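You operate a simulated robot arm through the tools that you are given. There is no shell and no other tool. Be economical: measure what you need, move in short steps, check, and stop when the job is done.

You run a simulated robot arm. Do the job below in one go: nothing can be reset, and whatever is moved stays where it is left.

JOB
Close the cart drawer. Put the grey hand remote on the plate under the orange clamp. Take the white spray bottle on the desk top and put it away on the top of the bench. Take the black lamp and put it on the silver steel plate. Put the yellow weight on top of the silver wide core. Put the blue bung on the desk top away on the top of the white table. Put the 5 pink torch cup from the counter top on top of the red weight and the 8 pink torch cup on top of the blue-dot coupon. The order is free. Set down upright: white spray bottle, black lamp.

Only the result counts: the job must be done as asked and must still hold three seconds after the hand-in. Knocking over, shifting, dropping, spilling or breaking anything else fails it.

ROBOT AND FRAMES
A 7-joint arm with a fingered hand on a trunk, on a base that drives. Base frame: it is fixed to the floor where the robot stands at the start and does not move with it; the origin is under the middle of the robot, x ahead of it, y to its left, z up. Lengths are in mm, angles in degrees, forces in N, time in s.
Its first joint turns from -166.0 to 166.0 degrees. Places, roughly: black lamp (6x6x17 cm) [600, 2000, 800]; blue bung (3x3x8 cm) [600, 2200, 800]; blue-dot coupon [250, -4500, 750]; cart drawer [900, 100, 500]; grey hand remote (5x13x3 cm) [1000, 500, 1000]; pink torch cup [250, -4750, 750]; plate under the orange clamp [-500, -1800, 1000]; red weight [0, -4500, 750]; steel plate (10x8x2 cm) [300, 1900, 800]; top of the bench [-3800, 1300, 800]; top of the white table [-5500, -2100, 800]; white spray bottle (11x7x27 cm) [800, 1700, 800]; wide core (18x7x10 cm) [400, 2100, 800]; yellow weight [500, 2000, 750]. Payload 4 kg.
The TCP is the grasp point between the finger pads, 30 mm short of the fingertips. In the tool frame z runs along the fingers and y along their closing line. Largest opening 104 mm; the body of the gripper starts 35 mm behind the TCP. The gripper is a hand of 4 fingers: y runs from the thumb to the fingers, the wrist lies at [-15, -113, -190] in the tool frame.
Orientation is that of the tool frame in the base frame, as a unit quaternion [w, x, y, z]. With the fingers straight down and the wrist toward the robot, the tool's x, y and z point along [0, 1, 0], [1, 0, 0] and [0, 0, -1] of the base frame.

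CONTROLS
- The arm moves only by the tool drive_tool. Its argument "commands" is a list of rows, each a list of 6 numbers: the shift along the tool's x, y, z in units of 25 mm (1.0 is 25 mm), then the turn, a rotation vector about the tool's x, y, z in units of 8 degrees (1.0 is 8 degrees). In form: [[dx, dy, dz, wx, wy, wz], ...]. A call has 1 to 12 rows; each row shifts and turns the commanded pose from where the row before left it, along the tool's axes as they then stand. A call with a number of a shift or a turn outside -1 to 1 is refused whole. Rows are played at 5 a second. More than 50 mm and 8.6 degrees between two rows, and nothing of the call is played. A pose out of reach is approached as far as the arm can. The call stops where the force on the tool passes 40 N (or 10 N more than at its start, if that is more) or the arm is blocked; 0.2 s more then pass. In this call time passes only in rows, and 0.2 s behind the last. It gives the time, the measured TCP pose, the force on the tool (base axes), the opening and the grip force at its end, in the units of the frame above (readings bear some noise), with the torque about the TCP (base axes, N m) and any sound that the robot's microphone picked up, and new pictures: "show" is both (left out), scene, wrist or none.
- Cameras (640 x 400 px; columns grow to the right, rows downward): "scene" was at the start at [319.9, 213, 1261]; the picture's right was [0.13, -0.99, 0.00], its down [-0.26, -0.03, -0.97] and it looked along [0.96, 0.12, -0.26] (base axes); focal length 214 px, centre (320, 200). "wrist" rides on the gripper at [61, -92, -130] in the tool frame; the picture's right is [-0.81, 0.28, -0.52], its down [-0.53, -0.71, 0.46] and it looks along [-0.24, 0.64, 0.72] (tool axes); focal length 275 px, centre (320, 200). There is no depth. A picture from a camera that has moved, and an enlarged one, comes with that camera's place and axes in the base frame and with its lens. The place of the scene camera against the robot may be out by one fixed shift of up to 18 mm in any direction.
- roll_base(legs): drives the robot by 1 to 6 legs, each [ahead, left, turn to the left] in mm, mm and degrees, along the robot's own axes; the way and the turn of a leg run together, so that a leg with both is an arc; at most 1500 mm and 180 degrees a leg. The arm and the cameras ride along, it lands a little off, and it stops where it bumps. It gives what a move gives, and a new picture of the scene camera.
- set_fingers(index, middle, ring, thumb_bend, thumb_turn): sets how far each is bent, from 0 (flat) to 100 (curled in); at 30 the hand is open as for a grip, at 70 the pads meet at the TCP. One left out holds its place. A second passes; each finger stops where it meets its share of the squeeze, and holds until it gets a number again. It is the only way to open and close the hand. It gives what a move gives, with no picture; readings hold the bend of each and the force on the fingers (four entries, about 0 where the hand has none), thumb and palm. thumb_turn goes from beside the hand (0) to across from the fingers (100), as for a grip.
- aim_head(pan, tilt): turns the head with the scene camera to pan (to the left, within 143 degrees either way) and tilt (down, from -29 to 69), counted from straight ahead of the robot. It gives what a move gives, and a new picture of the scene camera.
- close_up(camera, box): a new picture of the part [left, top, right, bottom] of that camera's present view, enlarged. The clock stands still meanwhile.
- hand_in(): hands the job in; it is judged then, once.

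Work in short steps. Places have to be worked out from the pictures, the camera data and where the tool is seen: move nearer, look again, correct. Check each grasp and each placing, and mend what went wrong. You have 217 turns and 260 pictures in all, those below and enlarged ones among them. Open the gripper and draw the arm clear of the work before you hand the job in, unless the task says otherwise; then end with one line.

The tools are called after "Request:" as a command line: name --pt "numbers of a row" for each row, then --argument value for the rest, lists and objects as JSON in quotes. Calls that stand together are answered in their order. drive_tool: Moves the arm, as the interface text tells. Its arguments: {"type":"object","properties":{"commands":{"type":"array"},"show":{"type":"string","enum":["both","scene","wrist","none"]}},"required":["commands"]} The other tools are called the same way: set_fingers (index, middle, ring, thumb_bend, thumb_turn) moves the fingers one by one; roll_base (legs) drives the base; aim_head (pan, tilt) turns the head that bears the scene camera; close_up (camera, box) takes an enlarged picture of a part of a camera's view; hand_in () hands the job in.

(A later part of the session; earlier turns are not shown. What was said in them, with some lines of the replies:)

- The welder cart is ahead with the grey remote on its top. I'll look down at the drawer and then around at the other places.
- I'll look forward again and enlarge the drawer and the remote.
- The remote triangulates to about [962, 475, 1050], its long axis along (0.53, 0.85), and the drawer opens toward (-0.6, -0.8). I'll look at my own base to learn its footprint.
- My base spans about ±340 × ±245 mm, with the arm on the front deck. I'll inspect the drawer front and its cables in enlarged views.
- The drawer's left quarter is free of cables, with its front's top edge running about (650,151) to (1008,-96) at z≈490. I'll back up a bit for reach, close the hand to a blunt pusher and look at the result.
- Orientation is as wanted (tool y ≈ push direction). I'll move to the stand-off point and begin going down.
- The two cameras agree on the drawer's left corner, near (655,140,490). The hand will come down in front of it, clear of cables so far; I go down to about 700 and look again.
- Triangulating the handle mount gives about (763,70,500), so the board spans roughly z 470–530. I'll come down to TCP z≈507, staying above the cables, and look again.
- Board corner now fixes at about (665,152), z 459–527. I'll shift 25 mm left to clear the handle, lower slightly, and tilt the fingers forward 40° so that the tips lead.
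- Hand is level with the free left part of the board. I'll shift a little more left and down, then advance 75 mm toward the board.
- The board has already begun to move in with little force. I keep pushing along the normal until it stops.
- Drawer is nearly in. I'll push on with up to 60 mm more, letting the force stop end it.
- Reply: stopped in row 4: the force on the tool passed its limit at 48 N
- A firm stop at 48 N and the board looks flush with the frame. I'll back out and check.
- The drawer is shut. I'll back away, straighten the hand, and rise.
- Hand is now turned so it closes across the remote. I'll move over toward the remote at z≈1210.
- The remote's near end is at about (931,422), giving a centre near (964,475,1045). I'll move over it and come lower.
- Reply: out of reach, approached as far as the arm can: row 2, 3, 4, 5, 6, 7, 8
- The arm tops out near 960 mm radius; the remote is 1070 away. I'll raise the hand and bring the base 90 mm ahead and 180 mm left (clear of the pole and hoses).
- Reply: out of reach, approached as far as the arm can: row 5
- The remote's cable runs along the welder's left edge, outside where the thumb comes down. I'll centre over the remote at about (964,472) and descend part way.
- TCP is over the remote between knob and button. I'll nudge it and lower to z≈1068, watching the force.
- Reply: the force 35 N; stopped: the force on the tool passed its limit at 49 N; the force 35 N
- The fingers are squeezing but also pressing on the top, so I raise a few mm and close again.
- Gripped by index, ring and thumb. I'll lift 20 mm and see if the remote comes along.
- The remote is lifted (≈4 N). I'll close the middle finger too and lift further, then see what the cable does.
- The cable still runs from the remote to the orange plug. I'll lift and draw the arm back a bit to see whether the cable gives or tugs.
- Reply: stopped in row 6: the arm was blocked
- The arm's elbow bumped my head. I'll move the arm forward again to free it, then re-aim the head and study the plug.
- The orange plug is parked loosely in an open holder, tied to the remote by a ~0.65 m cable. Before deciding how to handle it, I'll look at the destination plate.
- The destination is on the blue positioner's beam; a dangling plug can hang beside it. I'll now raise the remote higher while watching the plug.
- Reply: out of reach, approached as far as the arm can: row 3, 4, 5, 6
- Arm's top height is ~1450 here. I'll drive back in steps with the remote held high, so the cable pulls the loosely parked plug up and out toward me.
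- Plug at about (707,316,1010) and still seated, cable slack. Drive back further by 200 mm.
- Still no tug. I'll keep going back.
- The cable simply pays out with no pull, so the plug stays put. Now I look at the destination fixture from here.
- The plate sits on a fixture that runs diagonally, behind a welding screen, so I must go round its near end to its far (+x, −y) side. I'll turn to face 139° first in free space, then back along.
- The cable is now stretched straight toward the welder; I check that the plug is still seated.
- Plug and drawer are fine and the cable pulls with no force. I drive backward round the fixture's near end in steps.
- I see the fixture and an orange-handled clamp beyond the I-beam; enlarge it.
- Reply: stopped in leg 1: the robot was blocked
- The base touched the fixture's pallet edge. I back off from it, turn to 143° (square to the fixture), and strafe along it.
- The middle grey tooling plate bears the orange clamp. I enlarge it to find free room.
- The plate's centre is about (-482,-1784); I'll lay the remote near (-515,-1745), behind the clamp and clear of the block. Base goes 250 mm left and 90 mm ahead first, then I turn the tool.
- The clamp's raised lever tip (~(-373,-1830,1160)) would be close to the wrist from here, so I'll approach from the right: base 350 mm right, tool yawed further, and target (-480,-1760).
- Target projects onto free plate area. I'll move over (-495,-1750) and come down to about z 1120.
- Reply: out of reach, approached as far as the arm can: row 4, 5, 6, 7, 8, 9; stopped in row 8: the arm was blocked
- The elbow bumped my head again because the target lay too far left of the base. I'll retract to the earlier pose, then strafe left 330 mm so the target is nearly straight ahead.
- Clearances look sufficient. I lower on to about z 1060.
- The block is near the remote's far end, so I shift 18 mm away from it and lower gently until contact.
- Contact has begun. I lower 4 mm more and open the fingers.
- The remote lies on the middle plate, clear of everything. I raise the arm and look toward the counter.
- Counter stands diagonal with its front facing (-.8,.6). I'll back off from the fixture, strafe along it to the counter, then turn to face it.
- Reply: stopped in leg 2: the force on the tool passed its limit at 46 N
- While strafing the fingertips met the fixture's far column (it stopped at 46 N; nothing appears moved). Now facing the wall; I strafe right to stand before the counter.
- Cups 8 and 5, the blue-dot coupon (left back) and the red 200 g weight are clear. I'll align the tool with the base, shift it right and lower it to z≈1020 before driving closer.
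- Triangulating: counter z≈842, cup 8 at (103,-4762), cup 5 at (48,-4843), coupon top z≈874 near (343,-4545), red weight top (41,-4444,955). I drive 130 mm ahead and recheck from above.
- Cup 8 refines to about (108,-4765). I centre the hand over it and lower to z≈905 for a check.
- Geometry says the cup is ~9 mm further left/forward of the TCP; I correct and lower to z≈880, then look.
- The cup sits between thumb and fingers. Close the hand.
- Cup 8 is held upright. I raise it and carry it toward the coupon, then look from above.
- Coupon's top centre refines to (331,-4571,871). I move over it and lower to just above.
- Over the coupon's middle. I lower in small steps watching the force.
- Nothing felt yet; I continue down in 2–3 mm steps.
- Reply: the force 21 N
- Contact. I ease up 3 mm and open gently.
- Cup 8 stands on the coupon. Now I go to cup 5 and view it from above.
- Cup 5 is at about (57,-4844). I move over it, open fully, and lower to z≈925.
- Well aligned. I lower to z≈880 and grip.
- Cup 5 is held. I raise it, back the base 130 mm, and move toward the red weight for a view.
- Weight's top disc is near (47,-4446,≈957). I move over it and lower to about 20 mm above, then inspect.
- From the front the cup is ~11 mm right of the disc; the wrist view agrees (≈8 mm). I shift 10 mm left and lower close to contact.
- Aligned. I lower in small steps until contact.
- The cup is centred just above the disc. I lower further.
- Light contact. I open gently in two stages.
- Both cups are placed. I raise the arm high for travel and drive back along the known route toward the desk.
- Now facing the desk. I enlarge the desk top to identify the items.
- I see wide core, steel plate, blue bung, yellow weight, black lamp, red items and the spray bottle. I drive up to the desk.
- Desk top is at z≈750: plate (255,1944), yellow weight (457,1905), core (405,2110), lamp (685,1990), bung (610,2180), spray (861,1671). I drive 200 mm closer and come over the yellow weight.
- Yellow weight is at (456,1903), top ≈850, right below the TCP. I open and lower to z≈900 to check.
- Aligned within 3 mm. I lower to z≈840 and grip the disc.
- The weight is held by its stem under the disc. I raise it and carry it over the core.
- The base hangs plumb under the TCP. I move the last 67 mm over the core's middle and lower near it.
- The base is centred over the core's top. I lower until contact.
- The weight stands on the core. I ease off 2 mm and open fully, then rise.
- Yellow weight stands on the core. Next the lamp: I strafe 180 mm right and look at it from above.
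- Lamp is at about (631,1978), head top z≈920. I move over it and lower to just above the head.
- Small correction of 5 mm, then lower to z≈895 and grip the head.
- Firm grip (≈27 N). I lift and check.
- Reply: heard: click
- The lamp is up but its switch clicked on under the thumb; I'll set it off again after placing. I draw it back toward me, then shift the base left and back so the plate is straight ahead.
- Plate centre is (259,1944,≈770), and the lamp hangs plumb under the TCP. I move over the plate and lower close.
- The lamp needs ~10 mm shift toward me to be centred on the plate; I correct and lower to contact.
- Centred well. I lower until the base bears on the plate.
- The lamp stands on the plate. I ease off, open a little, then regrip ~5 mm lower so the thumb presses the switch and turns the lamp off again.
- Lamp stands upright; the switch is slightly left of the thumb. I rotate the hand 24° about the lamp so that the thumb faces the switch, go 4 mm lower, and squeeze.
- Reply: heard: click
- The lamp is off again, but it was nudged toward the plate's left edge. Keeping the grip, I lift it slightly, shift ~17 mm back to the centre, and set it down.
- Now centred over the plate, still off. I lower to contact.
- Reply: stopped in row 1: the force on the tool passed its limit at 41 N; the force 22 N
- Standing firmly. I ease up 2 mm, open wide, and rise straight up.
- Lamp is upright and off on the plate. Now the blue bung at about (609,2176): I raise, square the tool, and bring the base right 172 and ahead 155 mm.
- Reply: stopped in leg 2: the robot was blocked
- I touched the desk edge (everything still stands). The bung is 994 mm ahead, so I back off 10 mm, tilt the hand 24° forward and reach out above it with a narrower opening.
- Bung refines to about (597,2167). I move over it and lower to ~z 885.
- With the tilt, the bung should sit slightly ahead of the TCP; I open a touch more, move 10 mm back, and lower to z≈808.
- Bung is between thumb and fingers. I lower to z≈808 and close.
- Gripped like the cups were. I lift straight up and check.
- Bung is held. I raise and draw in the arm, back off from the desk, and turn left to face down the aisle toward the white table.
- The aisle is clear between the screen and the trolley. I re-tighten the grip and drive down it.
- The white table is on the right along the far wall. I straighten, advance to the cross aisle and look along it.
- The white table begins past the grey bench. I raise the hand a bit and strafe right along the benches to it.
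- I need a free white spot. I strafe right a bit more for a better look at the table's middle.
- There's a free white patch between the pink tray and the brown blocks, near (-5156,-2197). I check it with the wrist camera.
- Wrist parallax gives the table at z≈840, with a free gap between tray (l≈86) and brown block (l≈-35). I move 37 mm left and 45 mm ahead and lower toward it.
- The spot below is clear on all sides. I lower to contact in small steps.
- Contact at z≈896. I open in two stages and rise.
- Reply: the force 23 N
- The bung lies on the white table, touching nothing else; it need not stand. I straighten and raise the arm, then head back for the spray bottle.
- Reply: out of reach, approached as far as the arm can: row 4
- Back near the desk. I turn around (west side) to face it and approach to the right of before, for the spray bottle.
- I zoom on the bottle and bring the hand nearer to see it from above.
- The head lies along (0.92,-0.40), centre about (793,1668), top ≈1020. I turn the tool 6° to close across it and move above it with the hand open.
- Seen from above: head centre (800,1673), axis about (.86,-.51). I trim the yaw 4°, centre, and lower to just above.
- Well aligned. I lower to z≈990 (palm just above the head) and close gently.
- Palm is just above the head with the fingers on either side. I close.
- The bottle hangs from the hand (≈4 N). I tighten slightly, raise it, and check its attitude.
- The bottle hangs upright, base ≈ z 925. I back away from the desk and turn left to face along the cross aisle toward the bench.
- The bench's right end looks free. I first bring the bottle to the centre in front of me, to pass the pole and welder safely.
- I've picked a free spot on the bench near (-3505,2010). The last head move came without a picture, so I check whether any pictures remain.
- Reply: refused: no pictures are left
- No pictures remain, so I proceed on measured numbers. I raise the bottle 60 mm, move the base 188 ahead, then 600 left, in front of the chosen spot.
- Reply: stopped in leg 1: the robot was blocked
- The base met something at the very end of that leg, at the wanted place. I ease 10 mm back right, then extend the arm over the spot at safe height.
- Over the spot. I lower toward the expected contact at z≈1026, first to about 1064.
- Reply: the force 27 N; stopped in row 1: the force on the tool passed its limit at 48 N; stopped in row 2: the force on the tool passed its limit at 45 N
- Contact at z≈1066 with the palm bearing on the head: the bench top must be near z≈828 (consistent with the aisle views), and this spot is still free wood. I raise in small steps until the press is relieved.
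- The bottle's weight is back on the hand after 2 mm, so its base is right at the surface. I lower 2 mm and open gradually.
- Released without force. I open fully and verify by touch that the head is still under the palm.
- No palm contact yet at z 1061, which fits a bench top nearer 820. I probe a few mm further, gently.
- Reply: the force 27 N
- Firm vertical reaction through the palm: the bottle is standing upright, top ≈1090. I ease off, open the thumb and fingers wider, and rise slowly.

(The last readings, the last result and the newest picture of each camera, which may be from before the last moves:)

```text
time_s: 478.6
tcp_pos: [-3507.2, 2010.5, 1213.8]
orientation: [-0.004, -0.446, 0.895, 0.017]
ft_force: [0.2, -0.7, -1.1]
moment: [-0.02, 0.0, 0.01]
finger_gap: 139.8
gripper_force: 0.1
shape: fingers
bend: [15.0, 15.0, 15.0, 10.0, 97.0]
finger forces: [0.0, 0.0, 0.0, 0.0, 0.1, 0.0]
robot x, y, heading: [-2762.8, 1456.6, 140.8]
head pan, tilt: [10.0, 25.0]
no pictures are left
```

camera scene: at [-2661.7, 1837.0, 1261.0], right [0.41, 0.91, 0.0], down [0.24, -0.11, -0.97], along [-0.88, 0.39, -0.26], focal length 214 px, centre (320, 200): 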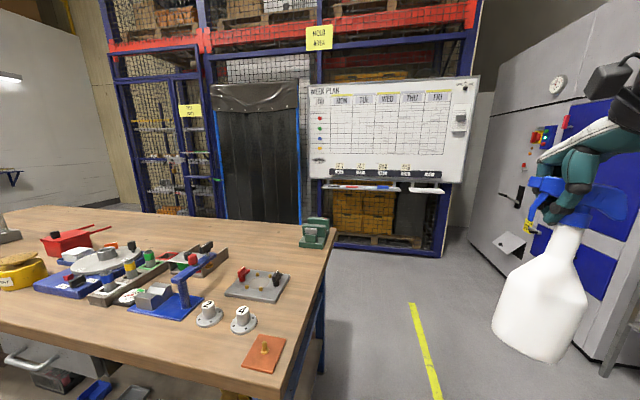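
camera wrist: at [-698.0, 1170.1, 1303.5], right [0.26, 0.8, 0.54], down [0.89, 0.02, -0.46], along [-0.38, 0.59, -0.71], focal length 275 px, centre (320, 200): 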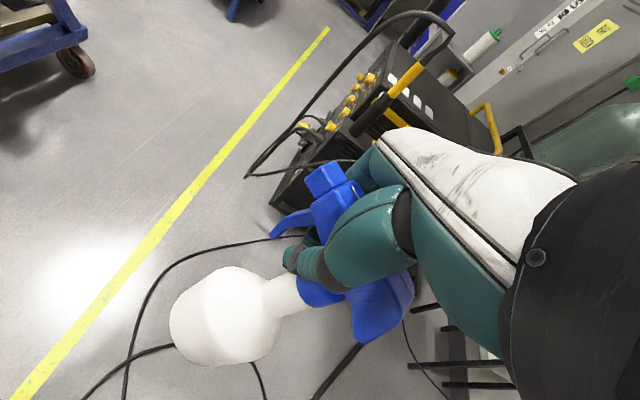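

The thumb touched the head until it cleared, so I want to be sure the bottle stayed upright: I re-lower slowly at the same place and feel for it.

Request:
drive_tool --pt "0 0 0.8 0 0 0" --pt "0 0 0.8 0 0 0" --pt "0 0 0.8 0 0 0" --pt "0 0 0.6 0 0 0" --pt "0 0 0.4 0 0 0" --show "none"

Request:
drive_tool --pt "0 0 0.4 0 0 0" --pt "0 0 0.4 0 0 0" --show "none"

Request:
drive_tool --pt "0 0 0.4 0 0 0" --pt "0 0 0.3 0 0 0" --show "none"

```text
time_s: 479.8
tcp_pos: [-3509.2, 2010.3, 1128.0]
orientation: [-0.004, -0.445, 0.895, 0.017]
ft_force: [0.1, 0.1, 0.1]
moment: [0.02, -0.02, -0.01]
finger_gap: 139.8
gripper_force: 0.0
shape: fingers
bend: [15.0, 15.0, 15.0, 10.0, 97.0]
finger forces: [0.0, 0.0, 0.0, 0.1, 0.0, 0.0]
robot x, y, heading: [-2761.5, 1453.9, 141.2]
head pan, tilt: [10.0, 25.0]
no pictures are left
```

```text
time_s: 480.4
tcp_pos: [-3510.1, 2012.8, 1107.2]
orientation: [-0.004, -0.446, 0.895, 0.016]
ft_force: [0.6, -0.3, 0.7]
moment: [-0.02, -0.01, 0.01]
finger_gap: 139.8
gripper_force: 0.1
shape: fingers
bend: [15.0, 15.0, 15.0, 10.0, 97.0]
finger forces: [0.0, 0.0, 0.0, 0.1, 0.4, 0.1]
robot x, y, heading: [-2763.3, 1457.7, 141.3]
head pan, tilt: [10.0, 25.0]
no pictures are left
```

```text
time_s: 481.0
tcp_pos: [-3511.4, 2009.5, 1093.5]
orientation: [-0.005, -0.446, 0.895, 0.018]
ft_force: [0.9, -1.8, 13.4]
moment: [-0.31, -0.43, -0.06]
finger_gap: 140.1
gripper_force: 6.1
shape: fingers
bend: [15.0, 15.0, 15.0, 10.0, 97.0]
finger forces: [0.0, 0.0, 0.0, 0.0, 12.0, 0.1]
robot x, y, heading: [-2766.1, 1460.4, 141.0]
head pan, tilt: [10.0, 25.0]
no pictures are left
```

The thumb now bears on the head's rear end at z≈1070+, so the bottle is still standing. I rise straight away, clear of it.

Request:
drive_tool --pt "0 0 -0.4 0 0 0" --pt "0 0 -0.6 0 0 0" --pt "0 0 -1 0 0 0" --pt "0 0 -1 0 0 0" --pt "0 0 -1 0 0 0" --show "none"

```text
time_s: 482.2
tcp_pos: [-3506.5, 2010.5, 1190.6]
orientation: [-0.004, -0.445, 0.895, 0.016]
ft_force: [0.2, 0.2, -1.0]
moment: [0.01, -0.01, -0.03]
finger_gap: 139.9
gripper_force: 0.1
shape: fingers
bend: [15.0, 15.0, 15.0, 10.0, 97.0]
finger forces: [0.1, 0.1, 0.0, 0.0, 0.0, 0.1]
robot x, y, heading: [-2762.5, 1457.1, 141.2]
head pan, tilt: [10.0, 25.0]
no pictures are left
```

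I make one light touch check over the bottle's axis with the hand closed, to confirm it is still standing.

Request:
set_fingers --index 70 --middle 70 --ring 70 --thumb_bend 68

Request:
drive_tool --pt "0 -0.8 0 0 0 0" --pt "0 0 0.9 0 0 0" --pt "0 0 0.9 0 0 0" --pt "0 0 0.6 0 0 0" --show "none"

Request:
drive_tool --pt "0 0 0.16 0 0 0" --show "none"

Request:
drive_tool --pt "0 0 0.16 0 0 0" --show "none"

Request:
drive_tool --pt "0 0 0.16 0 0 0" --show "none"

```text
time_s: 483.2
tcp_pos: [-3508.3, 2010.9, 1188.2]
orientation: [-0.003, -0.446, 0.895, 0.017]
ft_force: [0.1, 0.0, 0.1]
moment: [0.0, -0.01, -0.01]
finger_gap: 4.0
gripper_force: 0.1
shape: fingers
bend: [70.0, 70.0, 70.0, 68.0, 97.0]
finger forces: [0.0, 0.0, 0.1, 0.0, 0.0, 0.0]
robot x, y, heading: [-2763.6, 1457.0, 141.5]
head pan, tilt: [10.0, 25.0]
```

```text
time_s: 484.1
tcp_pos: [-3496.3, 1998.7, 1148.2]
orientation: [-0.009, -0.446, 0.895, 0.023]
ft_force: [3.4, 0.4, 26.0]
moment: [-0.18, -0.13, 0.01]
finger_gap: 0.2
gripper_force: 13.2
shape: fingers
bend: [69.0, 70.0, 70.0, 73.0, 99.0]
finger forces: [0.0, 0.0, 0.0, 0.1, 26.1, 0.0]
robot x, y, heading: [-2768.9, 1454.7, 141.2]
head pan, tilt: [10.0, 25.0]
stopped in row 4: the force on the tool passed its limit at 46 N (the readings are from after the stop); the commanded pose is now the measured one
no pictures are left
```

```text
time_s: 484.5
tcp_pos: [-3497.1, 1999.4, 1147.4]
orientation: [-0.012, -0.446, 0.895, 0.027]
ft_force: [3.4, 0.4, 24.9]
moment: [-0.14, -0.1, 0.04]
finger_gap: 0.0
gripper_force: 13.4
shape: fingers
bend: [68.0, 70.0, 70.0, 73.0, 100.0]
finger forces: [0.0, 0.1, 0.0, 0.0, 26.5, 0.0]
robot x, y, heading: [-2763.4, 1457.2, 140.8]
head pan, tilt: [10.0, 25.0]
stopped in row 1: the force on the tool passed its limit at 41 N (the readings are from after the stop); the commanded pose is now the measured one
no pictures are left
```

```text
time_s: 485.0
tcp_pos: [-3496.7, 2000.3, 1143.3]
orientation: [-0.011, -0.445, 0.895, 0.027]
ft_force: [1.1, 0.0, 0.2]
moment: [0.0, 0.02, 0.0]
finger_gap: 3.4
gripper_force: 0.0
shape: fingers
bend: [70.0, 70.0, 70.0, 68.0, 98.0]
finger forces: [0.0, 0.0, 0.0, 0.0, 0.1, 0.0]
robot x, y, heading: [-2763.4, 1456.4, 141.2]
head pan, tilt: [10.0, 25.0]
stopped in row 1: the force on the tool passed its limit at 41 N (the readings are from after the stop); the commanded pose is now the measured one
no pictures are left
```

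```text
time_s: 485.4
tcp_pos: [-3497.2, 1999.7, 1139.3]
orientation: [-0.011, -0.445, 0.895, 0.027]
ft_force: [-0.2, 1.2, 0.7]
moment: [0.01, -0.02, -0.08]
finger_gap: 2.1
gripper_force: 0.4
shape: fingers
bend: [70.0, 70.0, 70.0, 69.0, 98.0]
finger forces: [0.0, 0.0, 0.1, 0.0, 0.6, 0.1]
robot x, y, heading: [-2763.9, 1457.0, 141.0]
head pan, tilt: [10.0, 25.0]
no pictures are left
```

The thumb tip evidently met the head at its proper height and then slid off beside it. I rise vertically and carefully, then curl the fingers fully with the thumb aside to make a broad, gentle check.

Request:
drive_tool --pt "0 0.012 -0.2 0 0 0" --pt "0 0.023 -0.4 0 0 0" --pt "0 0.058 -1 0 0 0" --pt "0 0.058 -1 0 0 0" --show "none"

Request:
set_fingers --index 100 --middle 100 --ring 100 --thumb_bend 0 --thumb_turn 0

```text
time_s: 486.4
tcp_pos: [-3497.2, 1999.8, 1205.9]
orientation: [-0.012, -0.445, 0.895, 0.027]
ft_force: [0.7, -0.8, 0.6]
moment: [0.03, -0.03, -0.02]
finger_gap: 3.5
gripper_force: 0.0
shape: fingers
bend: [70.0, 70.0, 70.0, 68.0, 98.0]
finger forces: [0.0, 0.1, 0.0, 0.0, 0.0, 0.0]
robot x, y, heading: [-2760.6, 1457.5, 141.1]
head pan, tilt: [10.0, 25.0]
no pictures are left
```

```text
time_s: 487.4
tcp_pos: [-3497.1, 1999.8, 1204.7]
orientation: [-0.011, -0.445, 0.895, 0.026]
ft_force: [0.8, 1.0, 0.4]
moment: [0.0, -0.01, 0.02]
finger_gap: 98.9
gripper_force: 0.1
shape: fingers
bend: [100.0, 100.0, 100.0, 0.0, 0.0]
finger forces: [0.0, 0.0, 0.0, 0.0, 0.1, 0.0]
robot x, y, heading: [-2759.5, 1459.5, 141.1]
head pan, tilt: [10.0, 25.0]
```

Request:
drive_tool --pt "0 -0.058 1 0 0 0" --pt "0 -0.058 1 0 0 0" --pt "0 -0.035 0.6 0 0 0" --pt "0 -0.02 0.3 0 0 0" --show "none"

Request:
drive_tool --pt "0 -0.01 0.16 0 0 0" --pt "0 -0.01 0.16 0 0 0" --show "none"

```text
time_s: 488.4
tcp_pos: [-3496.7, 1999.4, 1133.2]
orientation: [-0.011, -0.445, 0.895, 0.027]
ft_force: [0.6, 0.1, 0.3]
moment: [0.0, 0.0, 0.02]
finger_gap: 99.1
gripper_force: 0.0
shape: fingers
bend: [100.0, 100.0, 100.0, 0.0, 0.0]
finger forces: [0.1, 0.0, 0.0, 0.1, 0.0, 0.0]
robot x, y, heading: [-2762.3, 1457.2, 140.9]
head pan, tilt: [10.0, 25.0]
no pictures are left
```

```text
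time_s: 489.0
tcp_pos: [-3497.2, 2000.3, 1123.8]
orientation: [-0.011, -0.446, 0.895, 0.027]
ft_force: [0.9, 0.4, -0.6]
moment: [-0.05, 0.0, 0.01]
finger_gap: 98.7
gripper_force: 0.1
shape: fingers
bend: [100.0, 100.0, 100.0, 0.0, 0.0]
finger forces: [0.1, 0.1, 0.1, 0.0, 0.0, 0.0]
robot x, y, heading: [-2764.0, 1453.4, 141.2]
head pan, tilt: [10.0, 25.0]
no pictures are left
```

Request:
drive_tool --pt "0 -0.01 0.2 0 0 0" --pt "0 -0.01 0.2 0 0 0" --show "none"

Request:
drive_tool --pt "0 -0.01 0.16 0 0 0" --pt "0 -0.01 0.16 0 0 0" --show "none"

```text
time_s: 489.6
tcp_pos: [-3497.8, 2000.6, 1113.0]
orientation: [-0.011, -0.446, 0.895, 0.027]
ft_force: [1.1, -0.5, -0.6]
moment: [-0.01, -0.04, 0.01]
finger_gap: 99.0
gripper_force: 0.1
shape: fingers
bend: [100.0, 100.0, 100.0, 0.0, 0.0]
finger forces: [0.0, 0.1, 0.0, 0.0, 0.0, 0.1]
robot x, y, heading: [-2763.1, 1454.1, 141.2]
head pan, tilt: [10.0, 25.0]
no pictures are left
```

```text
time_s: 490.2
tcp_pos: [-3497.0, 2000.5, 1103.7]
orientation: [-0.012, -0.445, 0.895, 0.026]
ft_force: [0.3, 0.2, -0.2]
moment: [-0.02, 0.0, 0.0]
finger_gap: 98.9
gripper_force: 0.1
shape: fingers
bend: [100.0, 100.0, 100.0, 0.0, 0.0]
finger forces: [0.0, 0.0, 0.0, 0.0, 0.0, 0.0]
robot x, y, heading: [-2760.4, 1457.1, 141.1]
head pan, tilt: [10.0, 25.0]
no pictures are left
```

Request:
drive_tool --pt "0 -0.01 0.16 0 0 0" --pt "0 -0.01 0.16 0 0 0" --show "none"

Request:
drive_tool --pt "0 -0.01 0.16 0 0 0" --pt "0 -0.01 0.12 0 0 0" --show "none"

```text
time_s: 490.8
tcp_pos: [-3498.2, 2000.8, 1095.7]
orientation: [-0.011, -0.446, 0.895, 0.027]
ft_force: [0.6, -0.3, 0.2]
moment: [0.0, 0.0, 0.02]
finger_gap: 99.0
gripper_force: 0.1
shape: fingers
bend: [100.0, 100.0, 100.0, 0.0, 0.0]
finger forces: [0.0, 0.1, 0.0, 0.1, 0.1, 0.0]
robot x, y, heading: [-2763.4, 1453.3, 141.3]
head pan, tilt: [10.0, 25.0]
no pictures are left
```

```text
time_s: 491.4
tcp_pos: [-3498.7, 2001.0, 1090.0]
orientation: [-0.012, -0.446, 0.895, 0.026]
ft_force: [1.0, 0.0, 0.7]
moment: [-0.04, 0.05, 0.01]
finger_gap: 98.8
gripper_force: 0.1
shape: fingers
bend: [100.0, 100.0, 100.0, 0.0, 0.0]
finger forces: [0.0, 0.0, 0.0, 0.0, 0.0, 0.1]
robot x, y, heading: [-2762.1, 1457.0, 141.0]
head pan, tilt: [10.0, 25.0]
no pictures are left
```

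Request:
drive_tool --pt "0 -0.01 0.16 0 0 0" --pt "0 -0.01 0.16 0 0 0" --show "none"

Request:
drive_tool --pt "0 -0.01 0.16 0 0 0" --pt "0 -0.01 0.16 0 0 0" --show "none"

Request:
drive_tool --pt "0 -0.01 0.16 0 0 0" --pt "0 -0.01 0.16 0 0 0" --show "none"

```text
time_s: 492.0
tcp_pos: [-3497.7, 2000.9, 1082.4]
orientation: [-0.012, -0.445, 0.895, 0.026]
ft_force: [-0.3, 0.1, 0.0]
moment: [0.02, 0.01, -0.02]
finger_gap: 99.1
gripper_force: 0.1
shape: fingers
bend: [100.0, 100.0, 100.0, 0.0, 0.0]
finger forces: [0.0, 0.0, 0.0, 0.0, 0.0, 0.1]
robot x, y, heading: [-2767.3, 1457.8, 141.4]
head pan, tilt: [10.0, 25.0]
no pictures are left
```

```text
time_s: 492.6
tcp_pos: [-3497.3, 2002.1, 1075.8]
orientation: [-0.012, -0.445, 0.895, 0.027]
ft_force: [0.3, -0.5, 0.5]
moment: [0.04, 0.02, -0.01]
finger_gap: 99.1
gripper_force: 0.1
shape: fingers
bend: [100.0, 100.0, 100.0, 0.0, 0.0]
finger forces: [0.0, 0.0, 0.1, 0.0, 0.0, 0.0]
robot x, y, heading: [-2764.6, 1456.4, 141.0]
head pan, tilt: [10.0, 25.0]
no pictures are left
```

```text
time_s: 493.2
tcp_pos: [-3497.2, 2002.7, 1067.3]
orientation: [-0.012, -0.445, 0.895, 0.026]
ft_force: [0.2, 0.0, 0.8]
moment: [0.01, -0.03, -0.02]
finger_gap: 99.0
gripper_force: 0.1
shape: fingers
bend: [100.0, 100.0, 100.0, 0.0, 0.0]
finger forces: [0.1, 0.1, 0.0, 0.0, 0.1, 0.1]
robot x, y, heading: [-2761.2, 1457.4, 141.1]
head pan, tilt: [10.0, 25.0]
no pictures are left
```

Request:
drive_tool --pt "0 -0.01 0.16 0 0 0" --pt "0 -0.01 0.16 0 0 0" --show "none"

Request:
drive_tool --pt "0 -0.01 0.16 0 0 0" --pt "0 -0.01 0.16 0 0 0" --show "none"

Request:
drive_tool --pt "0 -0.01 0.16 0 0 0" --pt "0 -0.01 0.16 0 0 0" --show "none"

```text
time_s: 493.8
tcp_pos: [-3496.6, 2002.2, 1059.5]
orientation: [-0.011, -0.445, 0.895, 0.027]
ft_force: [-0.2, 0.4, 0.1]
moment: [-0.02, -0.03, 0.01]
finger_gap: 99.0
gripper_force: 0.1
shape: fingers
bend: [100.0, 100.0, 100.0, 0.0, 0.0]
finger forces: [0.0, 0.0, 0.0, 0.0, 0.1, 0.1]
robot x, y, heading: [-2766.5, 1456.4, 140.9]
head pan, tilt: [10.0, 25.0]
no pictures are left
```

```text
time_s: 494.4
tcp_pos: [-3497.0, 2000.8, 1052.3]
orientation: [-0.013, -0.445, 0.895, 0.028]
ft_force: [-0.6, 1.6, 15.2]
moment: [-0.79, -0.21, -0.04]
finger_gap: 99.6
gripper_force: 8.9
shape: fingers
bend: [100.0, 100.0, 100.0, 0.0, 0.0]
finger forces: [0.1, 0.0, 0.1, 0.0, 16.0, 0.0]
robot x, y, heading: [-2761.4, 1457.0, 141.2]
head pan, tilt: [10.0, 25.0]
no pictures are left
```

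```text
time_s: 494.9
tcp_pos: [-3498.1, 2002.2, 1052.9]
orientation: [-0.016, -0.445, 0.895, 0.031]
ft_force: [2.3, -0.9, 21.6]
moment: [-0.94, -0.04, 0.09]
finger_gap: 99.9
gripper_force: 10.6
shape: fingers
bend: [100.0, 100.0, 100.0, 0.0, 0.0]
finger forces: [0.0, 0.0, 0.1, 0.1, 21.0, 0.0]
robot x, y, heading: [-2762.7, 1455.7, 141.0]
head pan, tilt: [10.0, 25.0]
stopped in row 2: the force on the tool passed its limit at 45 N (the readings are from after the stop); the commanded pose is now the measured one
no pictures are left
```

The thumb meets something rigid about 45 mm to the side at a height only a standing bottle could have, so it still stands. I stop probing and rise straight up, then retract.

Request:
drive_tool --pt "0 0.014 -0.2 0 0 0" --pt "0 0.028 -0.4 0 0 0" --pt "0 0.042 -0.6 0 0 0" --pt "0 0.07 -1 0 0 0" --pt "0 0.07 -1 0 0 0" --show "none"

Request:
drive_tool --pt "0 0.07 -1 0 0 0" --pt "0 0.07 -1 0 0 0" --pt "0 0.07 -1 0 0 0" --show "none"

```text
time_s: 496.1
tcp_pos: [-3499.2, 2003.5, 1131.2]
orientation: [-0.014, -0.445, 0.895, 0.029]
ft_force: [0.3, -0.1, 0.8]
moment: [0.02, 0.02, 0.01]
finger_gap: 99.2
gripper_force: 0.0
shape: fingers
bend: [100.0, 100.0, 100.0, 0.0, 0.0]
finger forces: [0.1, 0.1, 0.0, 0.0, 0.1, 0.0]
robot x, y, heading: [-2766.1, 1457.0, 141.3]
head pan, tilt: [10.0, 25.0]
no pictures are left
```

```text
time_s: 496.9
tcp_pos: [-3497.5, 2002.6, 1206.5]
orientation: [-0.014, -0.445, 0.895, 0.029]
ft_force: [-0.1, -0.4, -0.9]
moment: [-0.01, 0.0, -0.02]
finger_gap: 99.1
gripper_force: 0.1
shape: fingers
bend: [100.0, 100.0, 100.0, 0.0, 0.0]
finger forces: [0.0, 0.0, 0.0, 0.0, 0.1, 0.1]
robot x, y, heading: [-2766.3, 1458.6, 141.0]
head pan, tilt: [10.0, 25.0]
no pictures are left
```

I draw the arm back high above the bench, open the hand, and back the base away a little.

Request:
drive_tool --pt "0 -0.9 -0.2 0 0 0" --pt "0 -0.9 -0.2 0 0 0" --pt "0 -0.9 0 0 0 0" --pt "0 -0.9 0 0 0 0" --pt "0 -0.9 0 0 0 0" --pt "0 -0.9 0 0 0 0" --pt "0 -0.9 0 0 0 0" --pt "0 -0.9 0 0 0 0" --show "none"

Request:
set_fingers --index 30 --middle 30 --ring 30 --thumb_bend 30 --thumb_turn 98

Request:
roll_base --legs '[[0, -500, 0]]'

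```text
time_s: 498.7
tcp_pos: [-3355.0, 1894.5, 1201.8]
orientation: [-0.014, -0.446, 0.895, 0.029]
ft_force: [-0.1, 0.2, -0.3]
moment: [-0.02, -0.01, 0.0]
finger_gap: 99.4
gripper_force: 0.2
shape: fingers
bend: [100.0, 100.0, 100.0, 0.0, 0.0]
finger forces: [0.0, 0.1, 0.0, 0.1, 0.0, 0.0]
robot x, y, heading: [-2764.3, 1455.0, 141.0]
head pan, tilt: [10.0, 25.0]
no pictures are left
```

```text
time_s: 499.7
tcp_pos: [-3355.1, 1893.8, 1201.5]
orientation: [-0.014, -0.446, 0.895, 0.03]
ft_force: [-0.2, 0.1, 0.8]
moment: [-0.02, -0.01, 0.0]
finger_gap: 103.6
gripper_force: 0.1
shape: fingers
bend: [30.0, 30.0, 30.0, 30.0, 95.0]
finger forces: [0.0, 0.1, 0.1, 0.0, 0.0, 0.0]
robot x, y, heading: [-2765.2, 1454.3, 141.1]
head pan, tilt: [10.0, 25.0]
```

```text
time_s: 502.6
tcp_pos: [-3043.1, 2282.8, 1202.4]
orientation: [-0.014, -0.45, 0.892, 0.031]
ft_force: [0.4, 0.1, 0.1]
moment: [0.0, 0.0, -0.03]
finger_gap: 103.4
gripper_force: 0.0
shape: fingers
bend: [30.0, 30.0, 30.0, 30.0, 95.0]
finger forces: [0.1, 0.0, 0.1, 0.1, 0.0, 0.0]
robot x, y, heading: [-2445.4, 1849.3, 141.7]
head pan, tilt: [10.0, 25.0]
```

The arm is clear and open, and all the parts of the job have been carried out as far as I can check, so I hand in.

Request:
hand_in

```text
The job is handed in.
```

I carried out every part of the job and handed it in. I'm sure of all placements except the spray bottle: I ran out of pictures before setting it on the bench, so I judged that it is upright by touch only, and my touch checks may have shifted it.
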